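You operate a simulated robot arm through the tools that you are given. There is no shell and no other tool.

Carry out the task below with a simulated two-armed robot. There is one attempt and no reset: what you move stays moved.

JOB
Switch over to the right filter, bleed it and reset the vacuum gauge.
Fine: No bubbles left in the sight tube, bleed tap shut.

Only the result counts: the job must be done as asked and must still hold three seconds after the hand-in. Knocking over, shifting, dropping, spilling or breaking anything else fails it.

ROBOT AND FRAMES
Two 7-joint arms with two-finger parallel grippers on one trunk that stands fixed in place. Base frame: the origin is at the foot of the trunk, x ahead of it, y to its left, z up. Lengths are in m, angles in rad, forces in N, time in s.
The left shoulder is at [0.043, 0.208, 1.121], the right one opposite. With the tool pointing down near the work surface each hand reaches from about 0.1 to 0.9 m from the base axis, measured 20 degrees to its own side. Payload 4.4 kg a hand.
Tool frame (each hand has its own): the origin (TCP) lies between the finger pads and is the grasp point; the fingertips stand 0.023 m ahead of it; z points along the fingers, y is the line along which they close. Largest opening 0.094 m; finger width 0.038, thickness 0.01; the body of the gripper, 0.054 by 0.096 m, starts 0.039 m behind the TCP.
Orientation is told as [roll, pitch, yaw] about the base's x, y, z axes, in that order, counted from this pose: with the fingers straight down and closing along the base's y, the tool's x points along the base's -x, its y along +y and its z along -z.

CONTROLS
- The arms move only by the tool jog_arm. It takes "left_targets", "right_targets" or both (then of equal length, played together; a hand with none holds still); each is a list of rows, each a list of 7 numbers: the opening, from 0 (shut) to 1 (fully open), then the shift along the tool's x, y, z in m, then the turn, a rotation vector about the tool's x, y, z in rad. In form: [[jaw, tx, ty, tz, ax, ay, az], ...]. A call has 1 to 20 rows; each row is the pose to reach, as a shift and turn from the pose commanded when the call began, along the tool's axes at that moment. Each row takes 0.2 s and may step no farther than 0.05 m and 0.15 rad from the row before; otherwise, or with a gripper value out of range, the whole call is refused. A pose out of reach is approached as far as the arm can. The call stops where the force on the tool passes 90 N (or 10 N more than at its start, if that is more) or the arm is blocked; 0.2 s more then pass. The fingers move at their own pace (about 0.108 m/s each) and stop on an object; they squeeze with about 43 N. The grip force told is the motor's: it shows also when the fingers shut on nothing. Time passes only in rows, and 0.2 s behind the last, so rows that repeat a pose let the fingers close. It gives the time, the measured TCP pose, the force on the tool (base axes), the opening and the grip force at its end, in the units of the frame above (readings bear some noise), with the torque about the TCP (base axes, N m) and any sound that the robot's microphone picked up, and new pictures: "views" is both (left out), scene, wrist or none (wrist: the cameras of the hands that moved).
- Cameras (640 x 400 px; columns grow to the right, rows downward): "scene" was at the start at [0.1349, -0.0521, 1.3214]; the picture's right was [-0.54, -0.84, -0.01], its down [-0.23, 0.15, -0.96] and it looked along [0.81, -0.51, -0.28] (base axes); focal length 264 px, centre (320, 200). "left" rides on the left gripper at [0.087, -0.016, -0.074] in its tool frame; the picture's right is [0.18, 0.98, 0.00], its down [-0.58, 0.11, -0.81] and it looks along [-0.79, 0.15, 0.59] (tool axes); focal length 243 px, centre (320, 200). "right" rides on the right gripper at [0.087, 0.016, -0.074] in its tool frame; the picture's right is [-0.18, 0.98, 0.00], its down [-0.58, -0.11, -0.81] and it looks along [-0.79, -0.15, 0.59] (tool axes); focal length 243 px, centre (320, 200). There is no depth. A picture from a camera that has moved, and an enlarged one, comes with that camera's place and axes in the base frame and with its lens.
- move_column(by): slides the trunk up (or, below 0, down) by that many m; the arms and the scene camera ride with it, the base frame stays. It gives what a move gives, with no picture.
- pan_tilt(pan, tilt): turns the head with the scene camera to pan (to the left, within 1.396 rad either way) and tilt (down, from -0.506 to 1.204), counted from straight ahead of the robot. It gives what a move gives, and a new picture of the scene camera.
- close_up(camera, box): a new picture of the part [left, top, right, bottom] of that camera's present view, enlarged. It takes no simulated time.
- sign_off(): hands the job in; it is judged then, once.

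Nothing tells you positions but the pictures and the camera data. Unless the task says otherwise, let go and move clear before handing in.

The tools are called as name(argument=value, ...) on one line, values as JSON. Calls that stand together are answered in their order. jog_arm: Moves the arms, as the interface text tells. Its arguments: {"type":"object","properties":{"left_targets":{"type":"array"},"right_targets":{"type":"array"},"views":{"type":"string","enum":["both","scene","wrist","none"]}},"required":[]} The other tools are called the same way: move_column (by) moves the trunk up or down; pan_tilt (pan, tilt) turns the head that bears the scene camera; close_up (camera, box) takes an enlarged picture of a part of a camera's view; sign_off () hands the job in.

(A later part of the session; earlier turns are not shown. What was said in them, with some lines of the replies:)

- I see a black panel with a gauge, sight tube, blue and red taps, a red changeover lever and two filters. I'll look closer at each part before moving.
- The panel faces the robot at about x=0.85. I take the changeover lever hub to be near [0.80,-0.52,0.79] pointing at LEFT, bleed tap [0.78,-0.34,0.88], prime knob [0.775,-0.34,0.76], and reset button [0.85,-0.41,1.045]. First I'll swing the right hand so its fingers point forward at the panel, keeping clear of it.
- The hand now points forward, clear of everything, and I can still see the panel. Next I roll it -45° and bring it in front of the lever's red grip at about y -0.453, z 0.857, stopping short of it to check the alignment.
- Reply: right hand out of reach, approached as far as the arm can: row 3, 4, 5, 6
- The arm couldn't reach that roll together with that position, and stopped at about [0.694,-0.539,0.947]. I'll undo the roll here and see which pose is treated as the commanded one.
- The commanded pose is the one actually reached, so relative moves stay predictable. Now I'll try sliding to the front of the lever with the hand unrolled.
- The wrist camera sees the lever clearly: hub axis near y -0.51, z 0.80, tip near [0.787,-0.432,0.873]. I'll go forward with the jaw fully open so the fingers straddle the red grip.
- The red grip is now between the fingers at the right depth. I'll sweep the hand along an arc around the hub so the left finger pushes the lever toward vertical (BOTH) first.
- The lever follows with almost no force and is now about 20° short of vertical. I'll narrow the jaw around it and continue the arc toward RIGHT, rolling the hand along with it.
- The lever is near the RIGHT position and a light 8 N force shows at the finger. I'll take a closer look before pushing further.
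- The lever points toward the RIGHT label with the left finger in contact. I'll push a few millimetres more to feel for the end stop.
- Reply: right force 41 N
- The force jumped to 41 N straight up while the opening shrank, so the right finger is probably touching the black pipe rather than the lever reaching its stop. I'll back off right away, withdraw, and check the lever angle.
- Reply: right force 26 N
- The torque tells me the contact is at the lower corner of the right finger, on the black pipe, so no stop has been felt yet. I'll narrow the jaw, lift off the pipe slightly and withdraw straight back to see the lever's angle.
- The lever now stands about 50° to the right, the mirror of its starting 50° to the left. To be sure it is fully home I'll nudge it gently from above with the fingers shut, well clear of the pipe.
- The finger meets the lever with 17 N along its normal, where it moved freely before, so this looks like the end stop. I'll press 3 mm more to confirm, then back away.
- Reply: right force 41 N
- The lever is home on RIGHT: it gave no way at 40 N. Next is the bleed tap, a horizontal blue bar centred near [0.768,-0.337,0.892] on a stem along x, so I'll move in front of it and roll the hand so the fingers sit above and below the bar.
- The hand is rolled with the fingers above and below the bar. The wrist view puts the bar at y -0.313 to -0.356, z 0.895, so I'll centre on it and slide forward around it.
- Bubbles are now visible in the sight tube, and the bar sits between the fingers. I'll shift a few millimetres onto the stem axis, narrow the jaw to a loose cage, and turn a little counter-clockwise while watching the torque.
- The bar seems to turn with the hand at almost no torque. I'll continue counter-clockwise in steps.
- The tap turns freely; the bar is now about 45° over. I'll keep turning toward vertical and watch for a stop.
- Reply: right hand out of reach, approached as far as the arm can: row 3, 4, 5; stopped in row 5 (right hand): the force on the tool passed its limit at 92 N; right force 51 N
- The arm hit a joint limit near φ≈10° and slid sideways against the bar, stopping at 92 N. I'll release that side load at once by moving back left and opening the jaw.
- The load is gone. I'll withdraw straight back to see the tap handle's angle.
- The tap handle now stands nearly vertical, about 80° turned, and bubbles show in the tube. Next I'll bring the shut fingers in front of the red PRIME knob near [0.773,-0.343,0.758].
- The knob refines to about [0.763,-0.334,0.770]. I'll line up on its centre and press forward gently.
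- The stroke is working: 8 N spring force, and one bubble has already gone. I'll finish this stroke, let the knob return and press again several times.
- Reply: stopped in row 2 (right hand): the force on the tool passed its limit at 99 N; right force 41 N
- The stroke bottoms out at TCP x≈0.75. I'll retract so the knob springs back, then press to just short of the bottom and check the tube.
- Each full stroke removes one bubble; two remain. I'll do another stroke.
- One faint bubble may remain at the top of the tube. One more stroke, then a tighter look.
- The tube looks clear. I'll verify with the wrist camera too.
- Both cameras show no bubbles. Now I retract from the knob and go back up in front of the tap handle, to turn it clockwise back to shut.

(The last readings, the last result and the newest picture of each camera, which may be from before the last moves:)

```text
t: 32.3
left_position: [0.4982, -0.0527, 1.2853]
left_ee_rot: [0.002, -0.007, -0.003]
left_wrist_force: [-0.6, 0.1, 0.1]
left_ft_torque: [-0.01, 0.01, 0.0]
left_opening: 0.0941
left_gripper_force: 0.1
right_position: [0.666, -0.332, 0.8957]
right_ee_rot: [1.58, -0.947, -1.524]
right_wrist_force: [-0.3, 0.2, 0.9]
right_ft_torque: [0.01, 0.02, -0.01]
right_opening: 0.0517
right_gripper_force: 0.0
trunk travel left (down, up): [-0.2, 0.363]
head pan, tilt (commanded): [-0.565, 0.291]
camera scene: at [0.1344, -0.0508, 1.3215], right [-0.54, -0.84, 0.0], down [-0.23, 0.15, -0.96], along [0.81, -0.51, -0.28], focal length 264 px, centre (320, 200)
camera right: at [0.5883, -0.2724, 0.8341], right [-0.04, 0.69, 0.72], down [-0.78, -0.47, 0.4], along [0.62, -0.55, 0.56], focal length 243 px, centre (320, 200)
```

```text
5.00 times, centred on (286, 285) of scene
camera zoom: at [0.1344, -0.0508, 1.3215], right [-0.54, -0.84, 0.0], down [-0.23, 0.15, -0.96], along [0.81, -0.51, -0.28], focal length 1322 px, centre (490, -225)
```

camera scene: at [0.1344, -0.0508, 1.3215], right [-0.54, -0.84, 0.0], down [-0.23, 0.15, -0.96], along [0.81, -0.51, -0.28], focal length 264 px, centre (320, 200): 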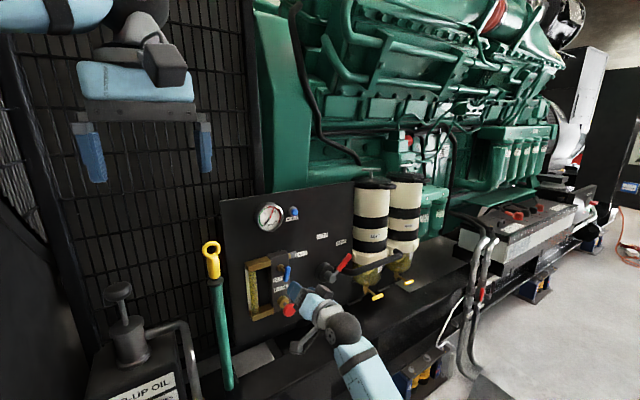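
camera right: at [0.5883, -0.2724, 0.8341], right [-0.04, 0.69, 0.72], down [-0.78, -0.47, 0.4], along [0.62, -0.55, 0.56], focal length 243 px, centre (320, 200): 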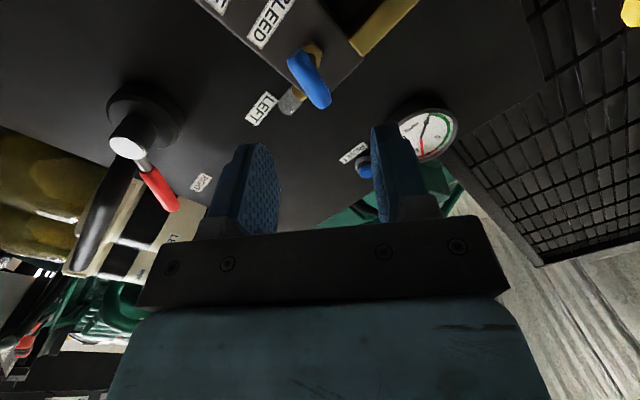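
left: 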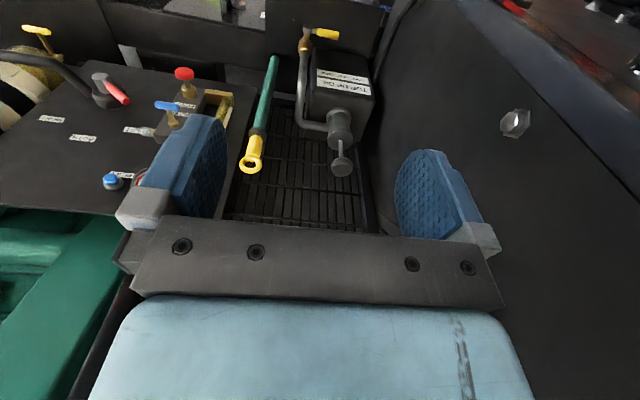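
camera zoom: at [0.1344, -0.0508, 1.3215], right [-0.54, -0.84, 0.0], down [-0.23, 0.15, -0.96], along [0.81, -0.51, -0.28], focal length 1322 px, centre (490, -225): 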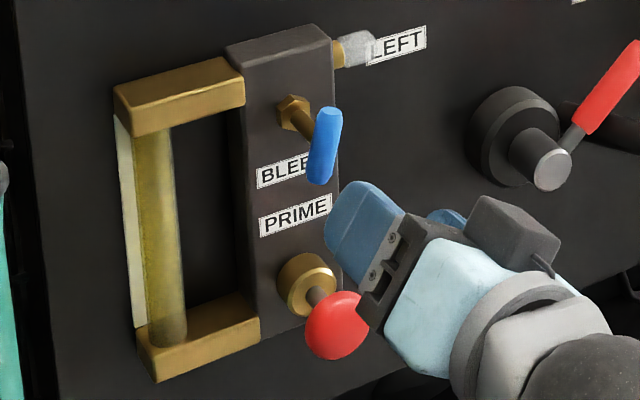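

The tube stays clear with the primer released. I'll slide forward around the upright handle with the jaw wide enough for its angle.

jog_arm(right_targets=[[0.65, -0.001, -0.001, 0.025, 0, 0, 0], [0.65, -0.001, -0.001, 0.05, 0, 0, 0], [0.65, -0.002, -0.002, 0.075, 0, 0, 0], [0.65, -0.002, -0.002, 0.098, 0, 0, 0]])

close_up(camera="right", box=[160, 0, 480, 240])

```text
t: 33.3
left_position: [0.4982, -0.0532, 1.2867]
left_ee_rot: [0.001, -0.007, -0.001]
left_wrist_force: [0.1, -0.8, 0.5]
left_ft_torque: [0.0, 0.01, 0.02]
left_opening: 0.0941
left_gripper_force: 0.0
right_position: [0.763, -0.3277, 0.8976]
right_ee_rot: [1.579, -0.946, -1.525]
right_wrist_force: [0.5, -0.3, 0.6]
right_ft_torque: [-0.01, -0.01, -0.02]
right_opening: 0.0613
right_gripper_force: 0.1
trunk travel left (down, up): [-0.2, 0.363]
head pan, tilt (commanded): [-0.565, 0.291]
camera scene: at [0.1344, -0.0508, 1.3215], right [-0.54, -0.84, 0.0], down [-0.23, 0.15, -0.96], along [0.81, -0.51, -0.28], focal length 264 px, centre (320, 200)
camera right: at [0.6855, -0.2686, 0.8363], right [-0.04, 0.69, 0.72], down [-0.78, -0.47, 0.4], along [0.62, -0.55, 0.56], focal length 243 px, centre (320, 200)
```

scene: 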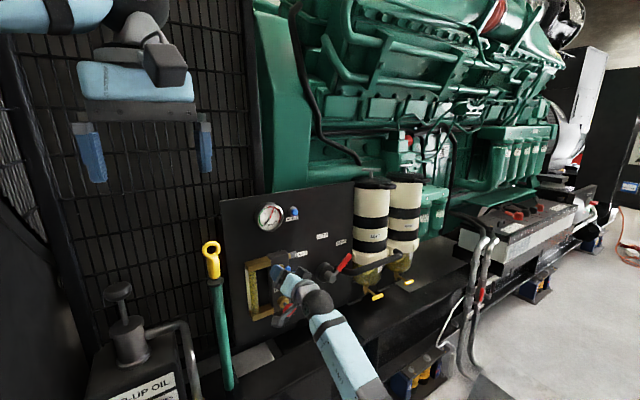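
right: 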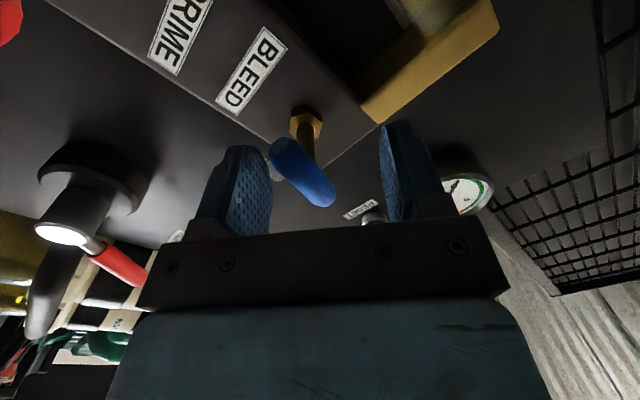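

```text
1.67 times, centred on (320, 120) of right
camera zoom: at [0.6855, -0.2686, 0.8363], right [-0.04, 0.69, 0.72], down [-0.78, -0.47, 0.4], along [0.62, -0.55, 0.56], focal length 404 px, centre (320, 333)
```

zoom: 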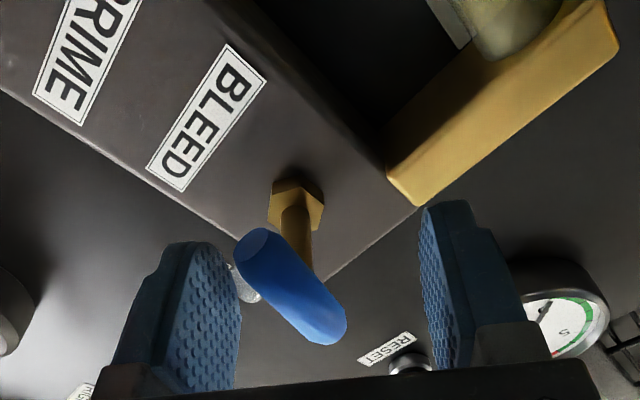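

The handle sits inside the cage. I'll narrow the jaw, which starts turning it back, then roll clockwise toward horizontal.

jog_arm(right_targets=[[0.45, 0, 0, 0.001, 0, 0, 0], [0.3, 0, 0, 0.001, 0, 0, 0], [0.25, 0, 0, 0.001, 0, 0, 0.05], [0.25, 0, 0, 0.001, 0, 0, 0.18], [0.25, 0, 0, 0.001, 0, 0, 0.31], [0.25, 0, 0, 0.001, 0, 0, 0.44], [0.25, 0, 0, 0.001, 0, 0, 0.57], [0.25, 0, 0, 0.001, 0, 0, 0.7]])

close_up(camera="right", box=[160, 0, 480, 240])

close_up(camera="scene", box=[236, 245, 336, 325])

```text
t: 35.1
left_position: [0.4994, -0.0531, 1.285]
left_ee_rot: [0.002, -0.006, -0.001]
left_wrist_force: [-1.1, 0.1, -0.6]
left_ft_torque: [0.02, 0.0, -0.01]
left_opening: 0.0941
left_gripper_force: 0.3
right_position: [0.7642, -0.3266, 0.8977]
right_ee_rot: [1.575, -0.246, -1.518]
right_wrist_force: [0.3, -0.3, -0.4]
right_ft_torque: [0.01, -0.02, -0.02]
right_opening: 0.0238
right_gripper_force: 0.0
trunk travel left (down, up): [-0.2, 0.363]
head pan, tilt (commanded): [-0.565, 0.291]
camera scene: at [0.1345, -0.0509, 1.3215], right [-0.54, -0.84, -0.01], down [-0.23, 0.15, -0.96], along [0.81, -0.51, -0.28], focal length 264 px, centre (320, 200)
camera right: at [0.6845, -0.2442, 0.8915], right [-0.01, 0.06, 1.0], down [-0.77, -0.63, 0.03], along [0.63, -0.77, 0.05], focal length 243 px, centre (320, 200)
```

scene: 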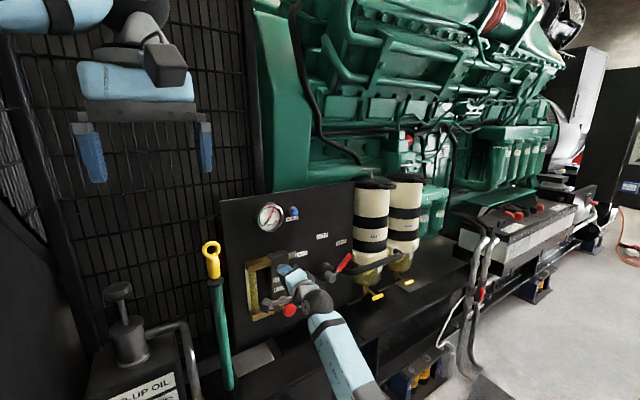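
right: 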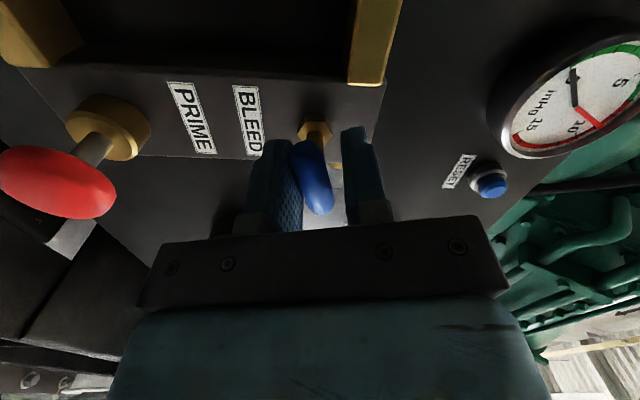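

```text
1.67 times, centred on (320, 120) of right
camera zoom: at [0.6845, -0.2442, 0.8915], right [-0.01, 0.06, 1.0], down [-0.77, -0.63, 0.03], along [0.63, -0.77, 0.05], focal length 404 px, centre (320, 333)
```

zoom: 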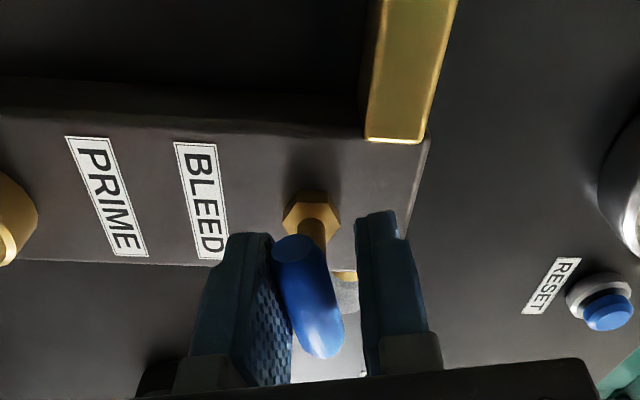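

```text
5.00 times, centred on (286, 285) of scene
camera zoom: at [0.1345, -0.0509, 1.3215], right [-0.54, -0.84, -0.01], down [-0.23, 0.15, -0.96], along [0.81, -0.51, -0.28], focal length 1322 px, centre (490, -225)
```

zoom: 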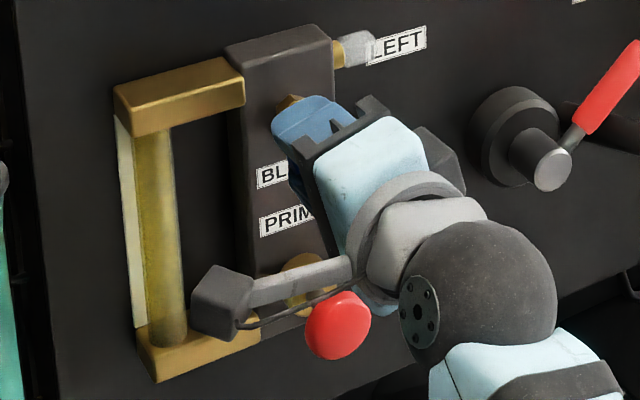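

The handle follows to about 75° of hand roll with hardly any torque. I'll continue toward and a bit past horizontal until I feel the shut stop.

jog_arm(right_targets=[[0.25, 0, 0, 0, 0, 0, 0.12], [0.25, 0, 0, 0, 0, 0, 0.24], [0.25, 0, 0, 0, 0, 0, 0.34], [0.25, 0, 0, 0, 0, 0, 0.42]], views="wrist")

close_up(camera="right", box=[160, 0, 480, 240])

```text
t: 36.1
left_position: [0.5004, -0.0533, 1.2855]
left_ee_rot: [0.002, -0.007, -0.002]
left_wrist_force: [0.9, 0.1, -0.2]
left_ft_torque: [-0.07, 0.01, -0.03]
left_opening: 0.0939
left_gripper_force: 0.0
right_position: [0.764, -0.3265, 0.8964]
right_ee_rot: [1.577, 0.176, -1.517]
right_wrist_force: [0.8, 0.3, -0.5]
right_ft_torque: [0.02, -0.03, 0.03]
right_opening: 0.0239
right_gripper_force: 0.6
trunk travel left (down, up): [-0.2, 0.363]
head pan, tilt (commanded): [-0.565, 0.291]
camera right: at [0.6846, -0.2497, 0.9273], right [0.01, -0.35, 0.94], down [-0.77, -0.6, -0.21], along [0.63, -0.72, -0.28], focal length 243 px, centre (320, 200)
```

right: 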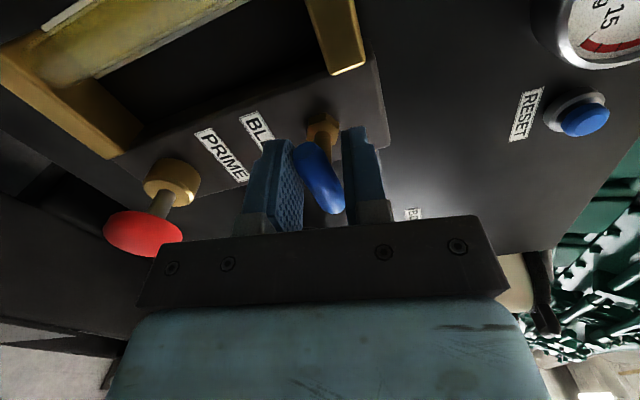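

```text
1.67 times, centred on (320, 120) of right
camera zoom: at [0.6846, -0.2497, 0.9273], right [0.01, -0.35, 0.94], down [-0.77, -0.6, -0.21], along [0.63, -0.72, -0.28], focal length 404 px, centre (320, 333)
```

zoom: 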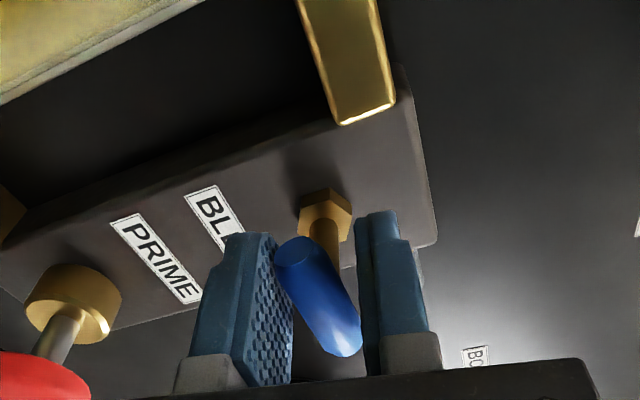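

No stop yet and the handle still lags inside the loose cage. I'll turn further in small steps.

jog_arm(right_targets=[[0.25, 0, 0, 0, 0, 0, 0.08], [0.25, 0, 0, 0, 0, 0, 0.16]], views="wrist")

close_up(camera="right", box=[160, 0, 480, 240])

close_up(camera="scene", box=[236, 245, 336, 325])

```text
t: 36.7
left_position: [0.4997, -0.0527, 1.2859]
left_ee_rot: [0.002, -0.007, -0.002]
left_wrist_force: [0.4, -0.5, 0.4]
left_ft_torque: [-0.03, -0.01, 0.0]
left_opening: 0.094
left_gripper_force: 0.1
right_position: [0.7637, -0.3261, 0.896]
right_ee_rot: [1.575, 0.332, -1.515]
right_wrist_force: [-1.6, 2.6, -2.3]
right_ft_torque: [-1.04, -0.12, 0.36]
right_opening: 0.0246
right_gripper_force: 35.3
trunk travel left (down, up): [-0.2, 0.363]
head pan, tilt (commanded): [-0.565, 0.291]
camera right: at [0.6845, -0.2551, 0.9394], right [0.02, -0.49, 0.87], down [-0.78, -0.56, -0.3], along [0.63, -0.67, -0.4], focal length 243 px, centre (320, 200)
```

right: 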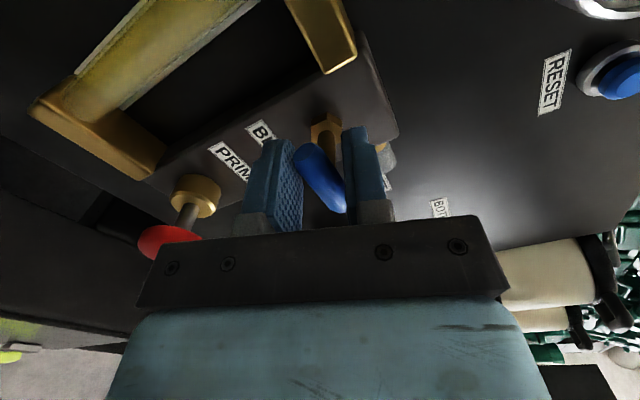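

```text
1.67 times, centred on (320, 120) of right
camera zoom: at [0.6845, -0.2551, 0.9394], right [0.02, -0.49, 0.87], down [-0.78, -0.56, -0.3], along [0.63, -0.67, -0.4], focal length 404 px, centre (320, 333)
```

zoom: 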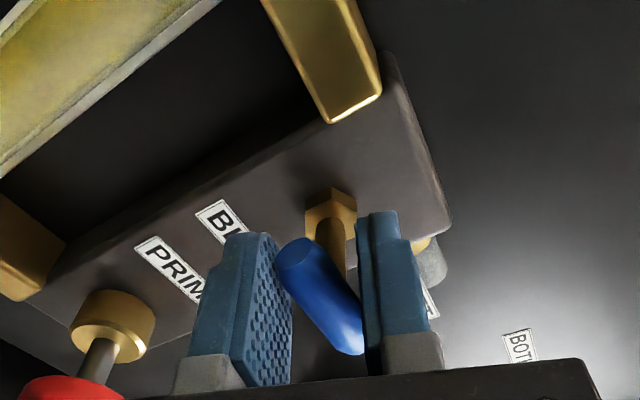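

```text
5.00 times, centred on (286, 285) of scene
camera zoom: at [0.1346, -0.0511, 1.3215], right [-0.54, -0.84, -0.01], down [-0.23, 0.15, -0.96], along [0.81, -0.51, -0.28], focal length 1322 px, centre (490, -225)
```

zoom: 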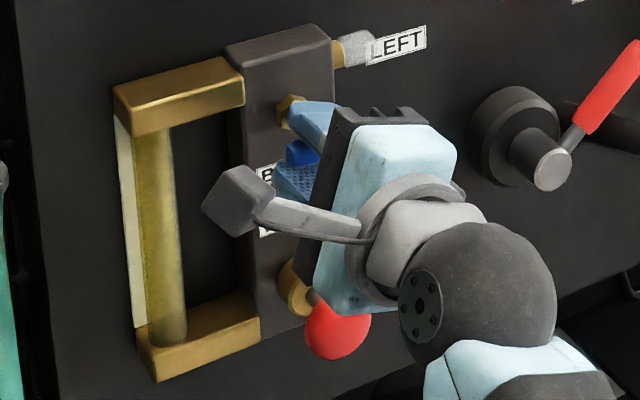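

A 1 N·m reaction shows the tap has met its shut stop. I'll relax the turn slightly, open the jaw and back away without dragging the handle.

jog_arm(right_targets=[[0.27, 0, 0, 0, 0, 0, -0.1], [0.35, 0, 0, 0, 0, 0, -0.2], [0.5, 0, 0, 0, 0, 0, -0.3], [0.55, 0, 0, 0, 0, 0, -0.3], [0.55, 0, 0, -0.03, 0, 0, -0.3], [0.55, 0, 0, -0.07, 0, 0, -0.3], [0.55, 0, 0, -0.1, 0, 0, -0.3]])

close_up(camera="scene", box=[236, 245, 336, 325])

close_up(camera="right", box=[160, 0, 560, 240])

```text
t: 38.3
left_position: [0.499, -0.0533, 1.2865]
left_ee_rot: [0.003, -0.007, -0.002]
left_wrist_force: [0.3, 0.6, 0.0]
left_ft_torque: [0.01, 0.01, 0.0]
left_opening: 0.0939
left_gripper_force: 0.1
right_position: [0.6616, -0.3332, 0.8974]
right_ee_rot: [1.576, 0.031, -1.517]
right_wrist_force: [0.1, -0.3, -0.2]
right_ft_torque: [0.0, -0.02, 0.0]
right_opening: 0.0517
right_gripper_force: 0.1
trunk travel left (down, up): [-0.2, 0.363]
head pan, tilt (commanded): [-0.565, 0.291]
camera scene: at [0.1345, -0.0512, 1.3215], right [-0.54, -0.84, -0.01], down [-0.23, 0.15, -0.96], along [0.81, -0.51, -0.28], focal length 264 px, centre (320, 200)
camera right: at [0.5824, -0.2526, 0.9164], right [0.01, -0.22, 0.98], down [-0.77, -0.62, -0.13], along [0.63, -0.75, -0.17], focal length 243 px, centre (320, 200)
```

scene: 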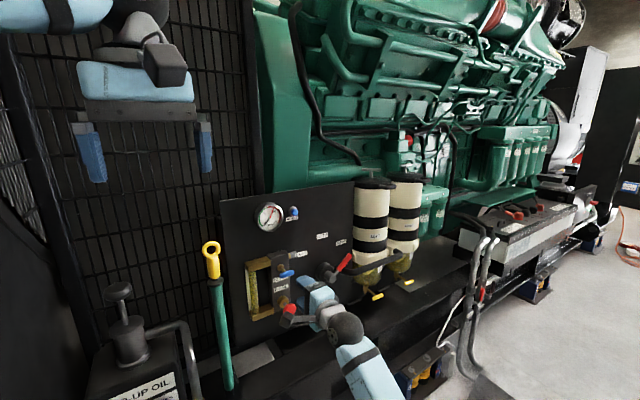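
right: 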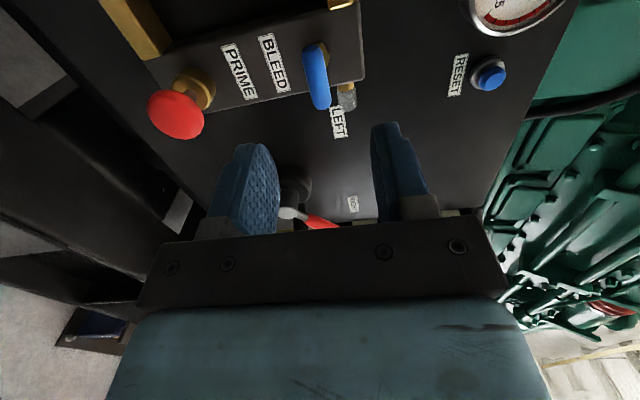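

```text
5.00 times, centred on (286, 285) of scene
camera zoom: at [0.1345, -0.0512, 1.3215], right [-0.54, -0.84, -0.01], down [-0.23, 0.15, -0.96], along [0.81, -0.51, -0.28], focal length 1322 px, centre (490, -225)
```

zoom: 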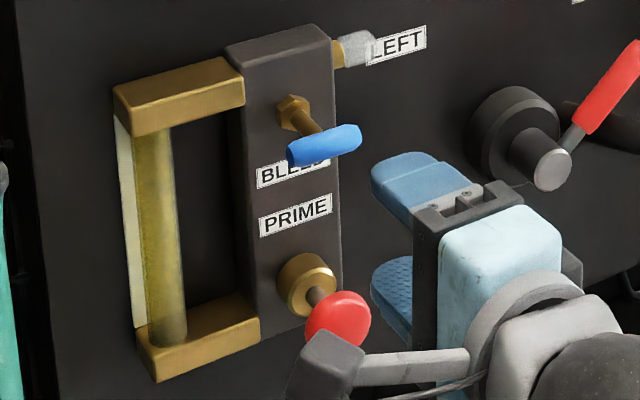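

```text
1.60 times, centred on (360, 120) of right
camera zoom: at [0.5824, -0.2526, 0.9164], right [0.01, -0.22, 0.98], down [-0.77, -0.62, -0.13], along [0.63, -0.75, -0.17], focal length 388 px, centre (256, 328)
```

zoom: 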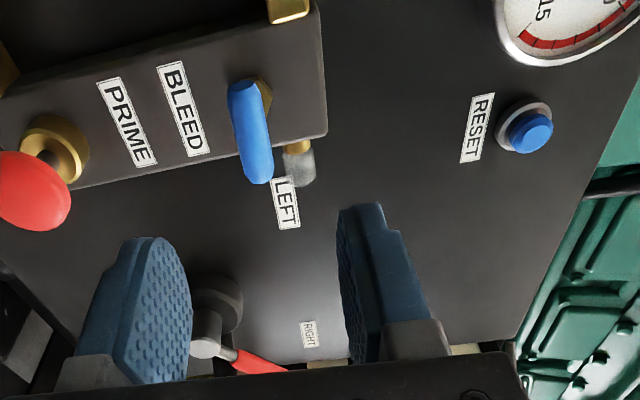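

The tap is back to horizontal exactly as at the start, and the tube is still clear. Last is the gauge RESET button near [0.825,-0.396,1.055]: I'll move up in front of it with the fingers shut.

jog_arm(right_targets=[[0.3, -0.012, 0.032, 0.0, 0, 0, 0], [0.0, -0.024, 0.064, 0.01, 0, 0, 0], [0.0, -0.036, 0.096, 0.02, 0, 0, 0], [0.0, -0.048, 0.128, 0.04, 0, 0, 0], [0.0, -0.0605, 0.16, 0.057, 0, 0, 0]])

close_up(camera="right", box=[160, 0, 560, 240])

close_up(camera="scene", box=[240, 190, 340, 260])

```text
t: 39.5
left_position: [0.4999, -0.0528, 1.2861]
left_ee_rot: [0.002, -0.007, -0.002]
left_wrist_force: [-0.1, -0.3, -0.7]
left_ft_torque: [-0.02, 0.03, 0.02]
left_opening: 0.0937
left_gripper_force: 0.0
right_position: [0.7234, -0.3937, 1.0548]
right_ee_rot: [1.575, 0.033, -1.516]
right_wrist_force: [-0.2, 0.8, 0.2]
right_ft_torque: [0.01, 0.02, 0.01]
right_opening: 0.0
right_gripper_force: 42.4
trunk travel left (down, up): [-0.2, 0.363]
head pan, tilt (commanded): [-0.565, 0.291]
camera scene: at [0.1346, -0.0513, 1.3214], right [-0.54, -0.84, -0.01], down [-0.23, 0.15, -0.96], along [0.81, -0.51, -0.28], focal length 264 px, centre (320, 200)
camera right: at [0.6442, -0.3126, 1.073], right [0.01, -0.22, 0.98], down [-0.77, -0.62, -0.13], along [0.63, -0.75, -0.17], focal length 243 px, centre (320, 200)
```

scene: 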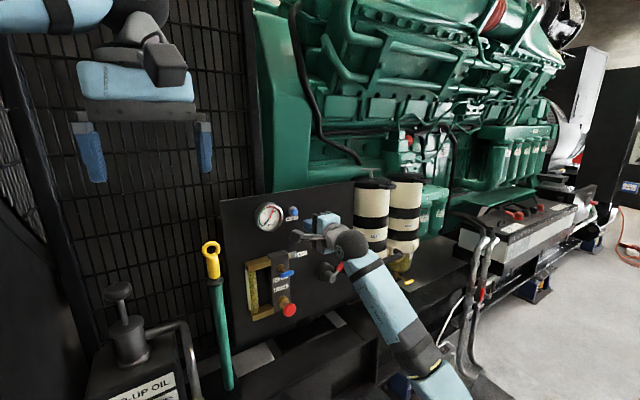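
right: 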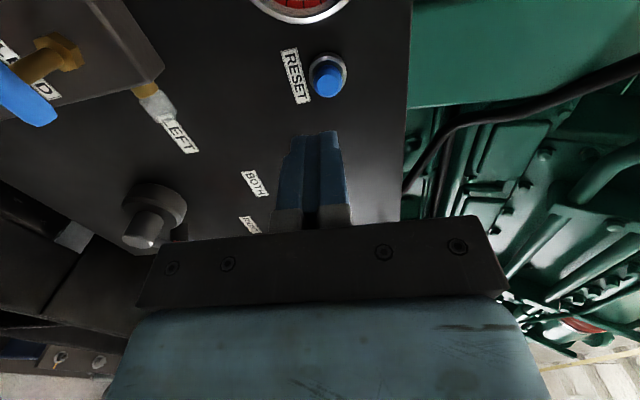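

```text
1.60 times, centred on (360, 120) of right
camera zoom: at [0.6442, -0.3126, 1.073], right [0.01, -0.22, 0.98], down [-0.77, -0.62, -0.13], along [0.63, -0.75, -0.17], focal length 388 px, centre (256, 328)
```

zoom: 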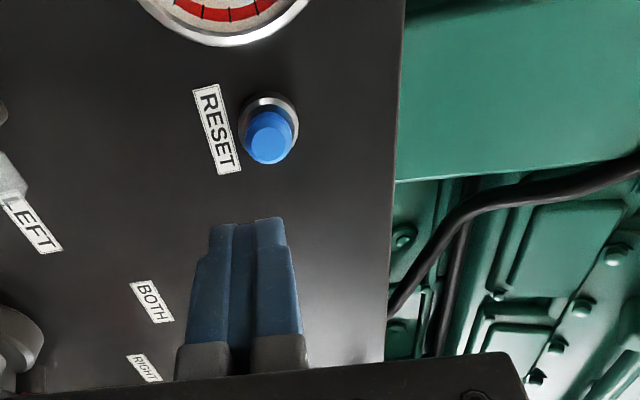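

```text
5.71 times, centred on (290, 225) of scene
camera zoom: at [0.1346, -0.0513, 1.3214], right [-0.54, -0.84, -0.01], down [-0.23, 0.15, -0.96], along [0.81, -0.51, -0.28], focal length 1511 px, centre (491, 57)
```

zoom: 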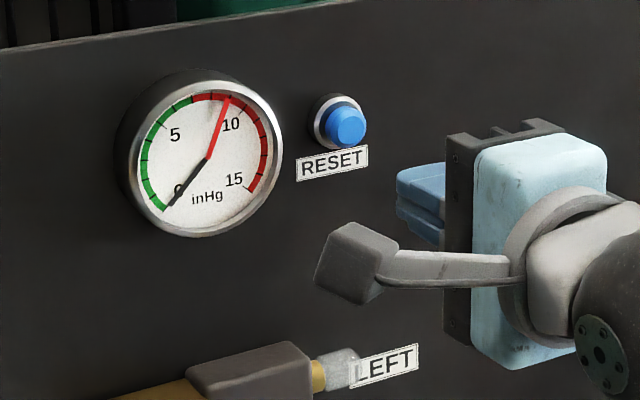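

The button is straight ahead at about y -0.394, z 1.058. I'll approach to just touching it.

jog_arm(right_targets=[[0.0, -0.002, 0.003, 0.025, 0, 0, 0], [0.0, -0.004, 0.003, 0.05, 0, 0, 0], [0.0, -0.005, 0.003, 0.064, 0, 0, 0], [0.0, -0.005, 0.003, 0.07, 0, 0, 0], [0.0, -0.005, 0.003, 0.074, 0, 0, 0]])

close_up(camera="right", box=[200, 60, 440, 220])

close_up(camera="scene", box=[240, 190, 340, 260])

```text
t: 40.7
left_position: [0.4983, -0.0535, 1.2868]
left_ee_rot: [0.002, -0.008, 0.001]
left_wrist_force: [-0.5, 0.1, 0.1]
left_ft_torque: [0.0, 0.0, -0.01]
left_opening: 0.0938
left_gripper_force: 0.1
right_position: [0.7979, -0.3963, 1.0586]
right_ee_rot: [1.576, 0.031, -1.518]
right_wrist_force: [0.2, -0.5, -0.3]
right_ft_torque: [0.01, 0.0, 0.0]
right_opening: 0.0
right_gripper_force: 42.8
trunk travel left (down, up): [-0.2, 0.363]
head pan, tilt (commanded): [-0.565, 0.291]
camera scene: at [0.1346, -0.0513, 1.3215], right [-0.54, -0.84, -0.01], down [-0.23, 0.15, -0.96], along [0.81, -0.51, -0.28], focal length 264 px, centre (320, 200)
camera right: at [0.7181, -0.3143, 1.0766], right [0.01, -0.22, 0.98], down [-0.77, -0.62, -0.13], along [0.63, -0.75, -0.17], focal length 243 px, centre (320, 200)
```

scene: 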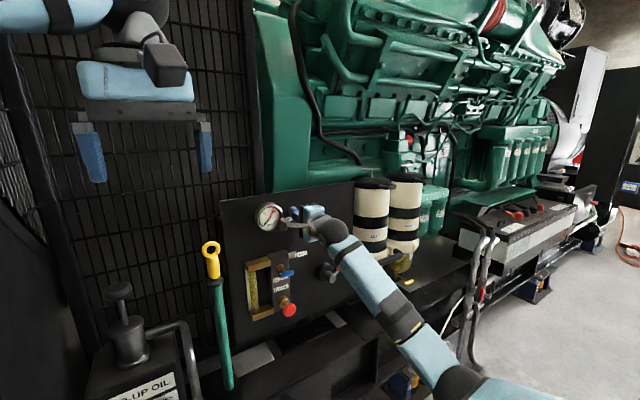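
right: 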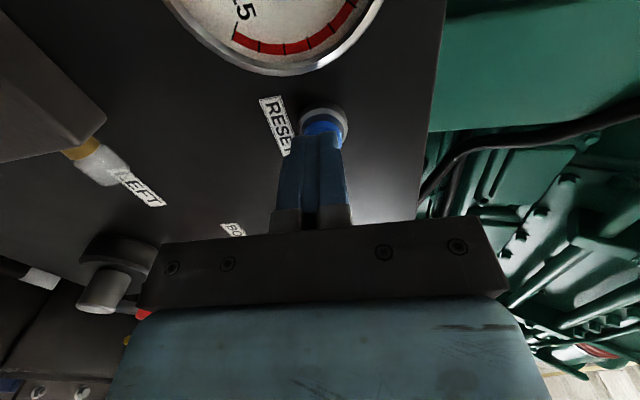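

```text
2.50 times, centred on (320, 140) of right
camera zoom: at [0.7181, -0.3143, 1.0766], right [0.01, -0.22, 0.98], down [-0.77, -0.62, -0.13], along [0.63, -0.75, -0.17], focal length 606 px, centre (320, 350)
```

zoom: 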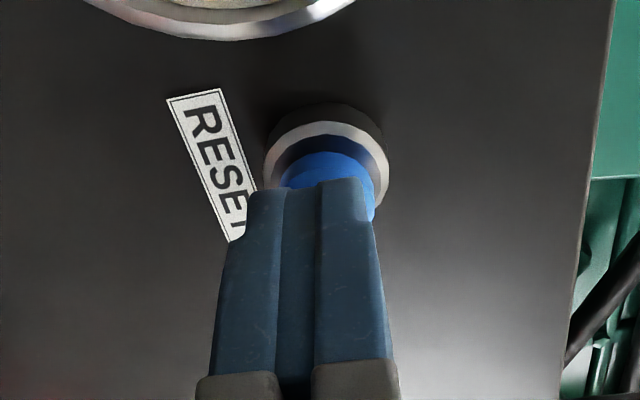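

```text
5.71 times, centred on (290, 225) of scene
camera zoom: at [0.1346, -0.0513, 1.3215], right [-0.54, -0.84, -0.01], down [-0.23, 0.15, -0.96], along [0.81, -0.51, -0.28], focal length 1511 px, centre (491, 57)
```

zoom: 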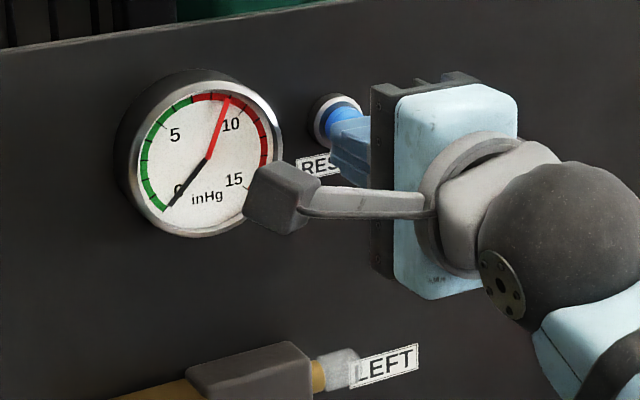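

The fingertips are just short of the button, a few millimetres low. I'll raise slightly and press in small steps.

jog_arm(right_targets=[[0.0, 0, 0.004, 0.002, 0, 0, 0], [0.0, 0, 0.004, 0.005, 0, 0, 0], [0.0, 0, 0.004, 0.008, 0, 0, 0]], views="none")

close_up(camera="scene", box=[240, 190, 340, 260])

```text
t: 41.5
left_position: [0.4994, -0.0534, 1.2863]
left_ee_rot: [0.001, -0.008, -0.001]
left_wrist_force: [-0.5, -0.1, 0.8]
left_ft_torque: [-0.02, 0.02, -0.04]
left_opening: 0.0938
left_gripper_force: 0.0
right_position: [0.8054, -0.3965, 1.061]
right_ee_rot: [1.577, 0.033, -1.517]
right_wrist_force: [-1.6, -0.5, 0.9]
right_ft_torque: [0.0, -0.02, -0.04]
right_opening: 0.0
right_gripper_force: 42.2
trunk travel left (down, up): [-0.2, 0.363]
head pan, tilt (commanded): [-0.565, 0.291]
```

```text
5.71 times, centred on (290, 225) of scene
camera zoom: at [0.1345, -0.0514, 1.3215], right [-0.54, -0.84, -0.01], down [-0.23, 0.15, -0.96], along [0.81, -0.51, -0.28], focal length 1511 px, centre (491, 57)
```

zoom: 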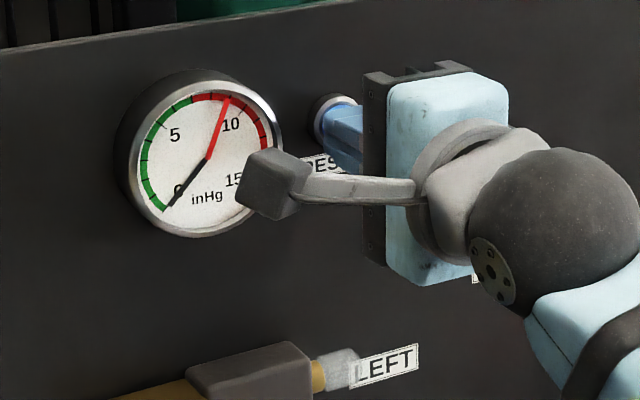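

Light contact now. I'll press further in 2–3 mm steps.

jog_arm(right_targets=[[0.0, 0, 0, 0.003, 0, 0, 0], [0.0, 0, 0, 0.005, 0, 0, 0], [0.0, 0, 0, 0.007, 0, 0, 0], [0.0, 0, 0, 0.007, 0, 0, 0]], views="none")

close_up(camera="scene", box=[240, 190, 340, 260])

```text
t: 42.5
left_position: [0.5004, -0.0537, 1.2865]
left_ee_rot: [0.002, -0.008, 0.0]
left_wrist_force: [-0.1, 1.2, 0.5]
left_ft_torque: [0.0, 0.02, 0.01]
left_opening: 0.0938
left_gripper_force: 0.1
right_position: [0.8136, -0.3976, 1.0624]
right_ee_rot: [1.576, 0.033, -1.518]
right_wrist_force: [-30.5, 1.6, -0.9]
right_ft_torque: [0.05, 0.08, -0.34]
right_opening: 0.0
right_gripper_force: 42.2
trunk travel left (down, up): [-0.2, 0.363]
head pan, tilt (commanded): [-0.565, 0.291]
heard: click
```

```text
5.71 times, centred on (290, 225) of scene
camera zoom: at [0.1343, -0.0516, 1.3215], right [-0.54, -0.84, -0.01], down [-0.23, 0.15, -0.96], along [0.81, -0.51, -0.28], focal length 1511 px, centre (491, 57)
```

zoom: 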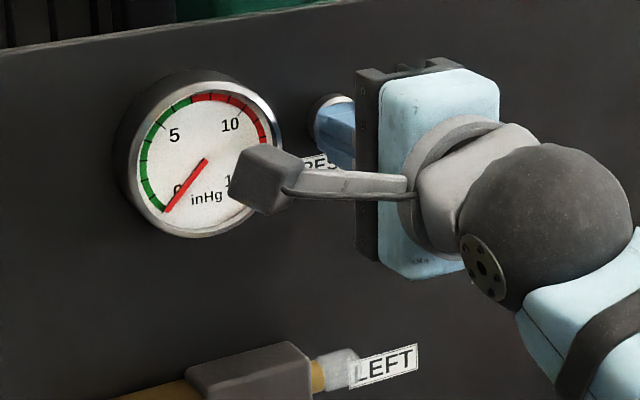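

A click was heard and the red telltale dropped to 0. I'll back straight off and move the hand clear, then check everything.

jog_arm(right_targets=[[0.0, 0, 0, -0.015, 0, 0, 0], [0.0, 0, 0, -0.05, 0, 0, 0], [0.0, 0, 0, -0.09, 0, 0, 0], [0.0, -0.02, 0.01, -0.13, 0, 0, 0], [0.0, -0.05, 0.02, -0.16, 0, 0, 0], [0.0, -0.08, 0.02, -0.18, 0, 0, 0]])

close_up(camera="scene", box=[236, 190, 376, 325])

close_up(camera="scene", box=[246, 258, 290, 322])

close_up(camera="scene", box=[290, 225, 390, 310])

```text
t: 43.9
left_position: [0.5001, -0.0525, 1.2858]
left_ee_rot: [0.0, -0.007, -0.002]
left_wrist_force: [-0.2, 0.0, 0.1]
left_ft_torque: [0.01, 0.01, -0.02]
left_opening: 0.0943
left_gripper_force: 0.1
right_position: [0.637, -0.489, 1.0778]
right_ee_rot: [1.576, 0.033, -1.517]
right_wrist_force: [-0.7, 0.4, 0.9]
right_ft_torque: [-0.02, -0.05, -0.01]
right_opening: 0.0
right_gripper_force: 42.8
trunk travel left (down, up): [-0.2, 0.363]
head pan, tilt (commanded): [-0.565, 0.291]
camera scene: at [0.1347, -0.0514, 1.3214], right [-0.54, -0.84, -0.01], down [-0.23, 0.15, -0.96], along [0.81, -0.51, -0.28], focal length 264 px, centre (320, 200)
camera right: at [0.5573, -0.4078, 1.0969], right [0.01, -0.22, 0.98], down [-0.77, -0.62, -0.13], along [0.63, -0.75, -0.17], focal length 243 px, centre (320, 200)
```

scene: 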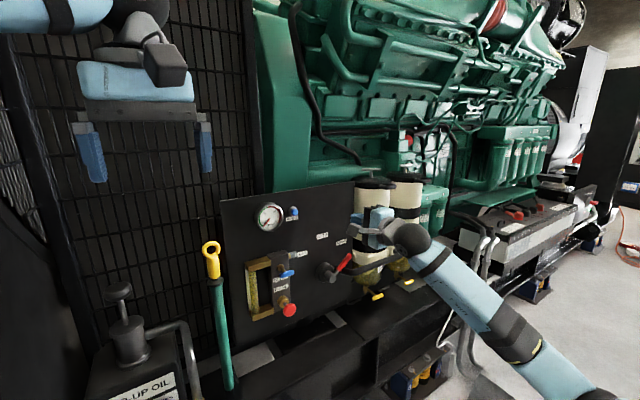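
right: 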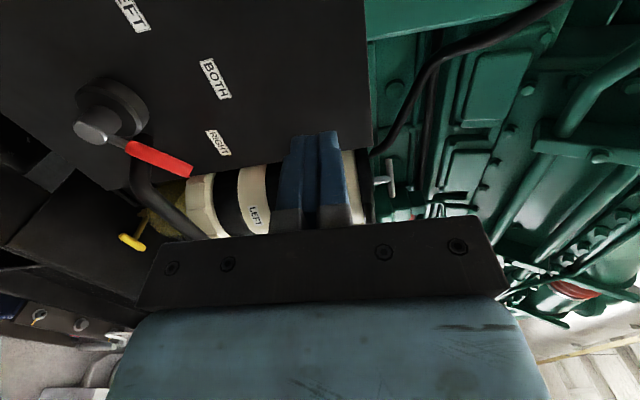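

```text
2.96 times, centred on (306, 258) of scene
camera zoom: at [0.1347, -0.0514, 1.3214], right [-0.54, -0.84, -0.01], down [-0.23, 0.15, -0.96], along [0.81, -0.51, -0.28], focal length 784 px, centre (362, 30)
```

zoom: 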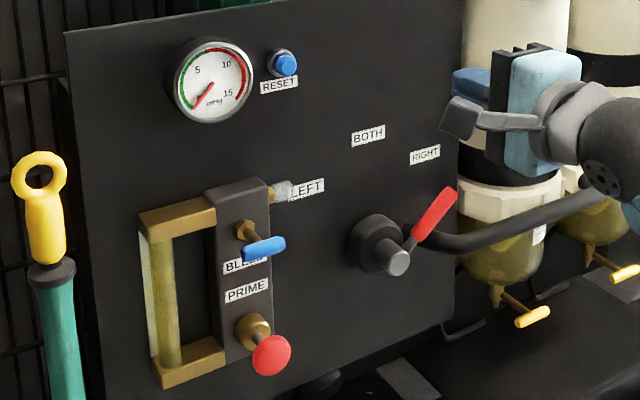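

```text
6.25 times, centred on (268, 290) of scene
camera zoom: at [0.1347, -0.0514, 1.3214], right [-0.54, -0.84, -0.01], down [-0.23, 0.15, -0.96], along [0.81, -0.51, -0.28], focal length 1653 px, centre (645, -362)
```

zoom: 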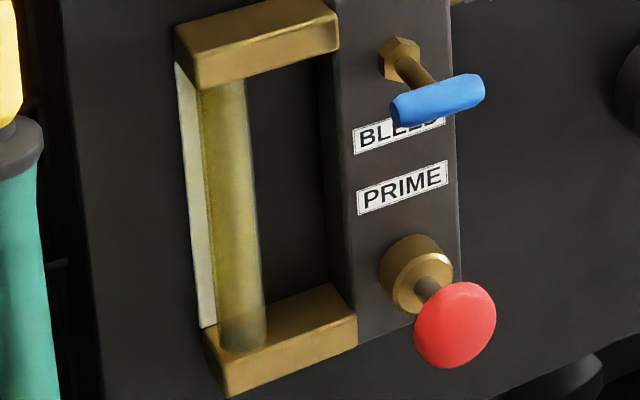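

```text
4.71 times, centred on (340, 268) of scene
camera zoom: at [0.1347, -0.0514, 1.3214], right [-0.54, -0.84, -0.01], down [-0.23, 0.15, -0.96], along [0.81, -0.51, -0.28], focal length 1245 px, centre (226, -118)
```

zoom: 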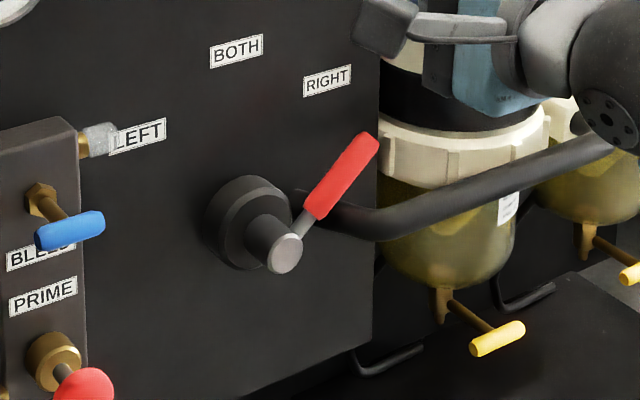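

Lever on RIGHT, tap horizontal, tube clear, telltale at 0. I'll retreat a bit more and let a few seconds pass to make sure it all holds.

jog_arm(right_targets=[[0.2, -0.02, 0.01, -0.03, 0, 0, 0], [0.3, -0.04, 0.02, -0.06, 0, 0, 0], [0.3, -0.05, 0.03, -0.09, 0, 0, 0], [0.3, -0.05, 0.03, -0.09, 0, 0, 0], [0.3, -0.05, 0.03, -0.09, 0, 0, 0], [0.3, -0.05, 0.03, -0.09, 0, 0, 0], [0.3, -0.05, 0.03, -0.09, 0, 0, 0], [0.3, -0.05, 0.03, -0.09, 0, 0, 0], [0.3, -0.05, 0.03, -0.09, 0, 0, 0], [0.3, -0.05, 0.03, -0.09, 0, 0, 0], [0.3, -0.05, 0.03, -0.09, 0, 0, 0], [0.3, -0.05, 0.03, -0.09, 0, 0, 0], [0.3, -0.05, 0.03, -0.09, 0, 0, 0], [0.3, -0.05, 0.03, -0.09, 0, 0, 0], [0.3, -0.05, 0.03, -0.09, 0, 0, 0]], views="scene")

close_up(camera="scene", box=[246, 258, 290, 322])

close_up(camera="scene", box=[250, 195, 320, 235])

close_up(camera="scene", box=[250, 262, 276, 282])

```text
t: 47.1
left_position: [0.4992, -0.0529, 1.2864]
left_ee_rot: [0.001, -0.006, -0.001]
left_wrist_force: [1.0, 0.6, -0.1]
left_ft_torque: [0.01, -0.04, -0.01]
left_opening: 0.0939
left_gripper_force: 0.0
right_position: [0.5483, -0.5425, 1.1051]
right_ee_rot: [1.576, 0.032, -1.516]
right_wrist_force: [-0.3, -0.2, -0.4]
right_ft_torque: [0.02, -0.01, 0.0]
right_opening: 0.0281
right_gripper_force: 0.1
trunk travel left (down, up): [-0.2, 0.363]
head pan, tilt (commanded): [-0.565, 0.291]
camera scene: at [0.1346, -0.0516, 1.3214], right [-0.54, -0.84, -0.01], down [-0.23, 0.15, -0.96], along [0.81, -0.51, -0.28], focal length 264 px, centre (320, 200)
```

scene: 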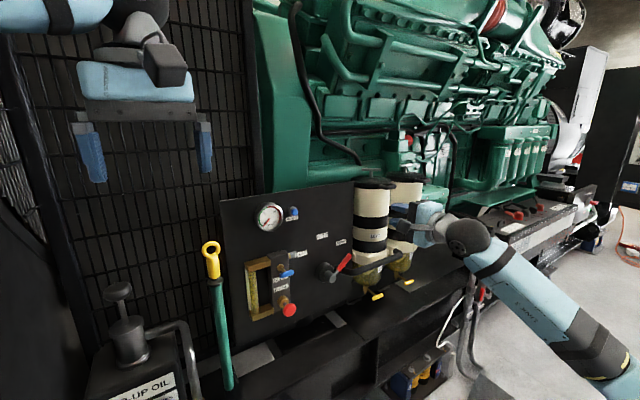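

```text
6.25 times, centred on (268, 290) of scene
camera zoom: at [0.1346, -0.0516, 1.3214], right [-0.54, -0.84, -0.01], down [-0.23, 0.15, -0.96], along [0.81, -0.51, -0.28], focal length 1653 px, centre (645, -362)
```

zoom: 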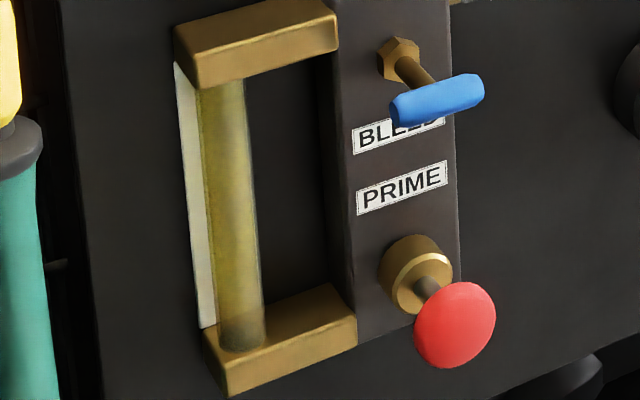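

```text
9.14 times, centred on (285, 215) of scene
camera zoom: at [0.1346, -0.0516, 1.3214], right [-0.54, -0.84, -0.01], down [-0.23, 0.15, -0.96], along [0.81, -0.51, -0.28], focal length 2418 px, centre (640, 63)
```

zoom: 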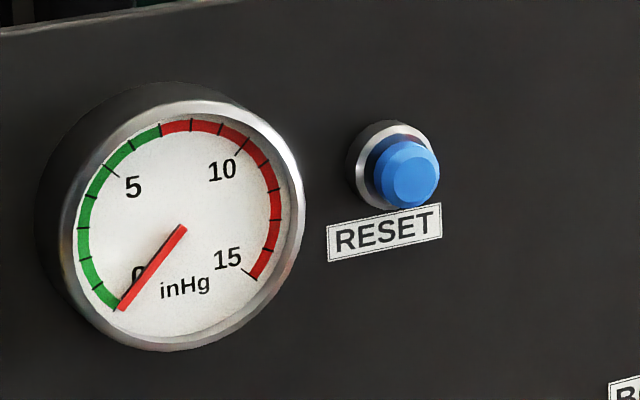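

```text
16.00 times, centred on (263, 272) of scene
camera zoom: at [0.1346, -0.0516, 1.3214], right [-0.54, -0.84, -0.01], down [-0.23, 0.15, -0.96], along [0.81, -0.51, -0.28], focal length 4232 px, centre (1232, -952)
```

zoom: 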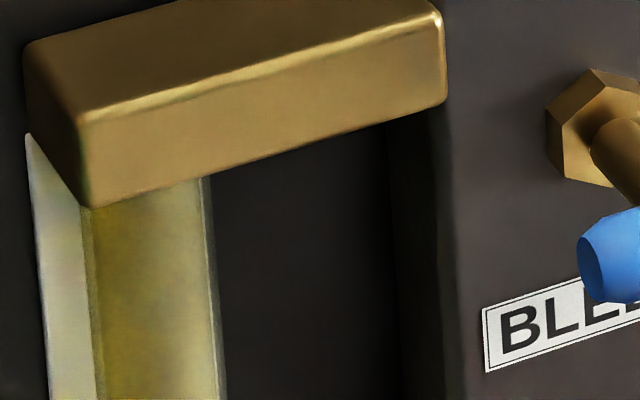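

After three more seconds everything holds: lever on RIGHT, tap shut, tube free of bubbles, telltale at 0, and the hand is clear. I'm handing in.

sign_off()

```text
The job is handed in.
```

I switched the lever to the right filter, bled it and reset the vacuum gauge, then handed the job in. I don't have the judge's result.

- **Changeover lever:** it points at RIGHT and is hard against its end stop; it didn't move at 40 N.
- **Bleeding:** I opened the bleed tap and gave four strokes on PRIME. The sight tube was clear of bubbles in both cameras afterwards and was still clear about 16 s later.
- **Bleed tap:** it is turned back to its stop, with the handle horizontal as at the start.
- **Vacuum gauge:** RESET clicked and the red needle dropped from about 9 to 0 inHg.

**Unplanned contacts:**
- While turning the lever, the right finger pressed on the black pipe beside it at about 40 N.
- While opening the bleed tap, the arm reached a joint limit and pushed sideways on the handle, peaking at 92 N before I backed off.
- The first PRIME stroke hit the bottom of its travel at 99 N.

I saw no damage or displacement from any of these, and the tap and primer worked normally afterwards. The right hand is clear of the panel, and the left arm was not used.
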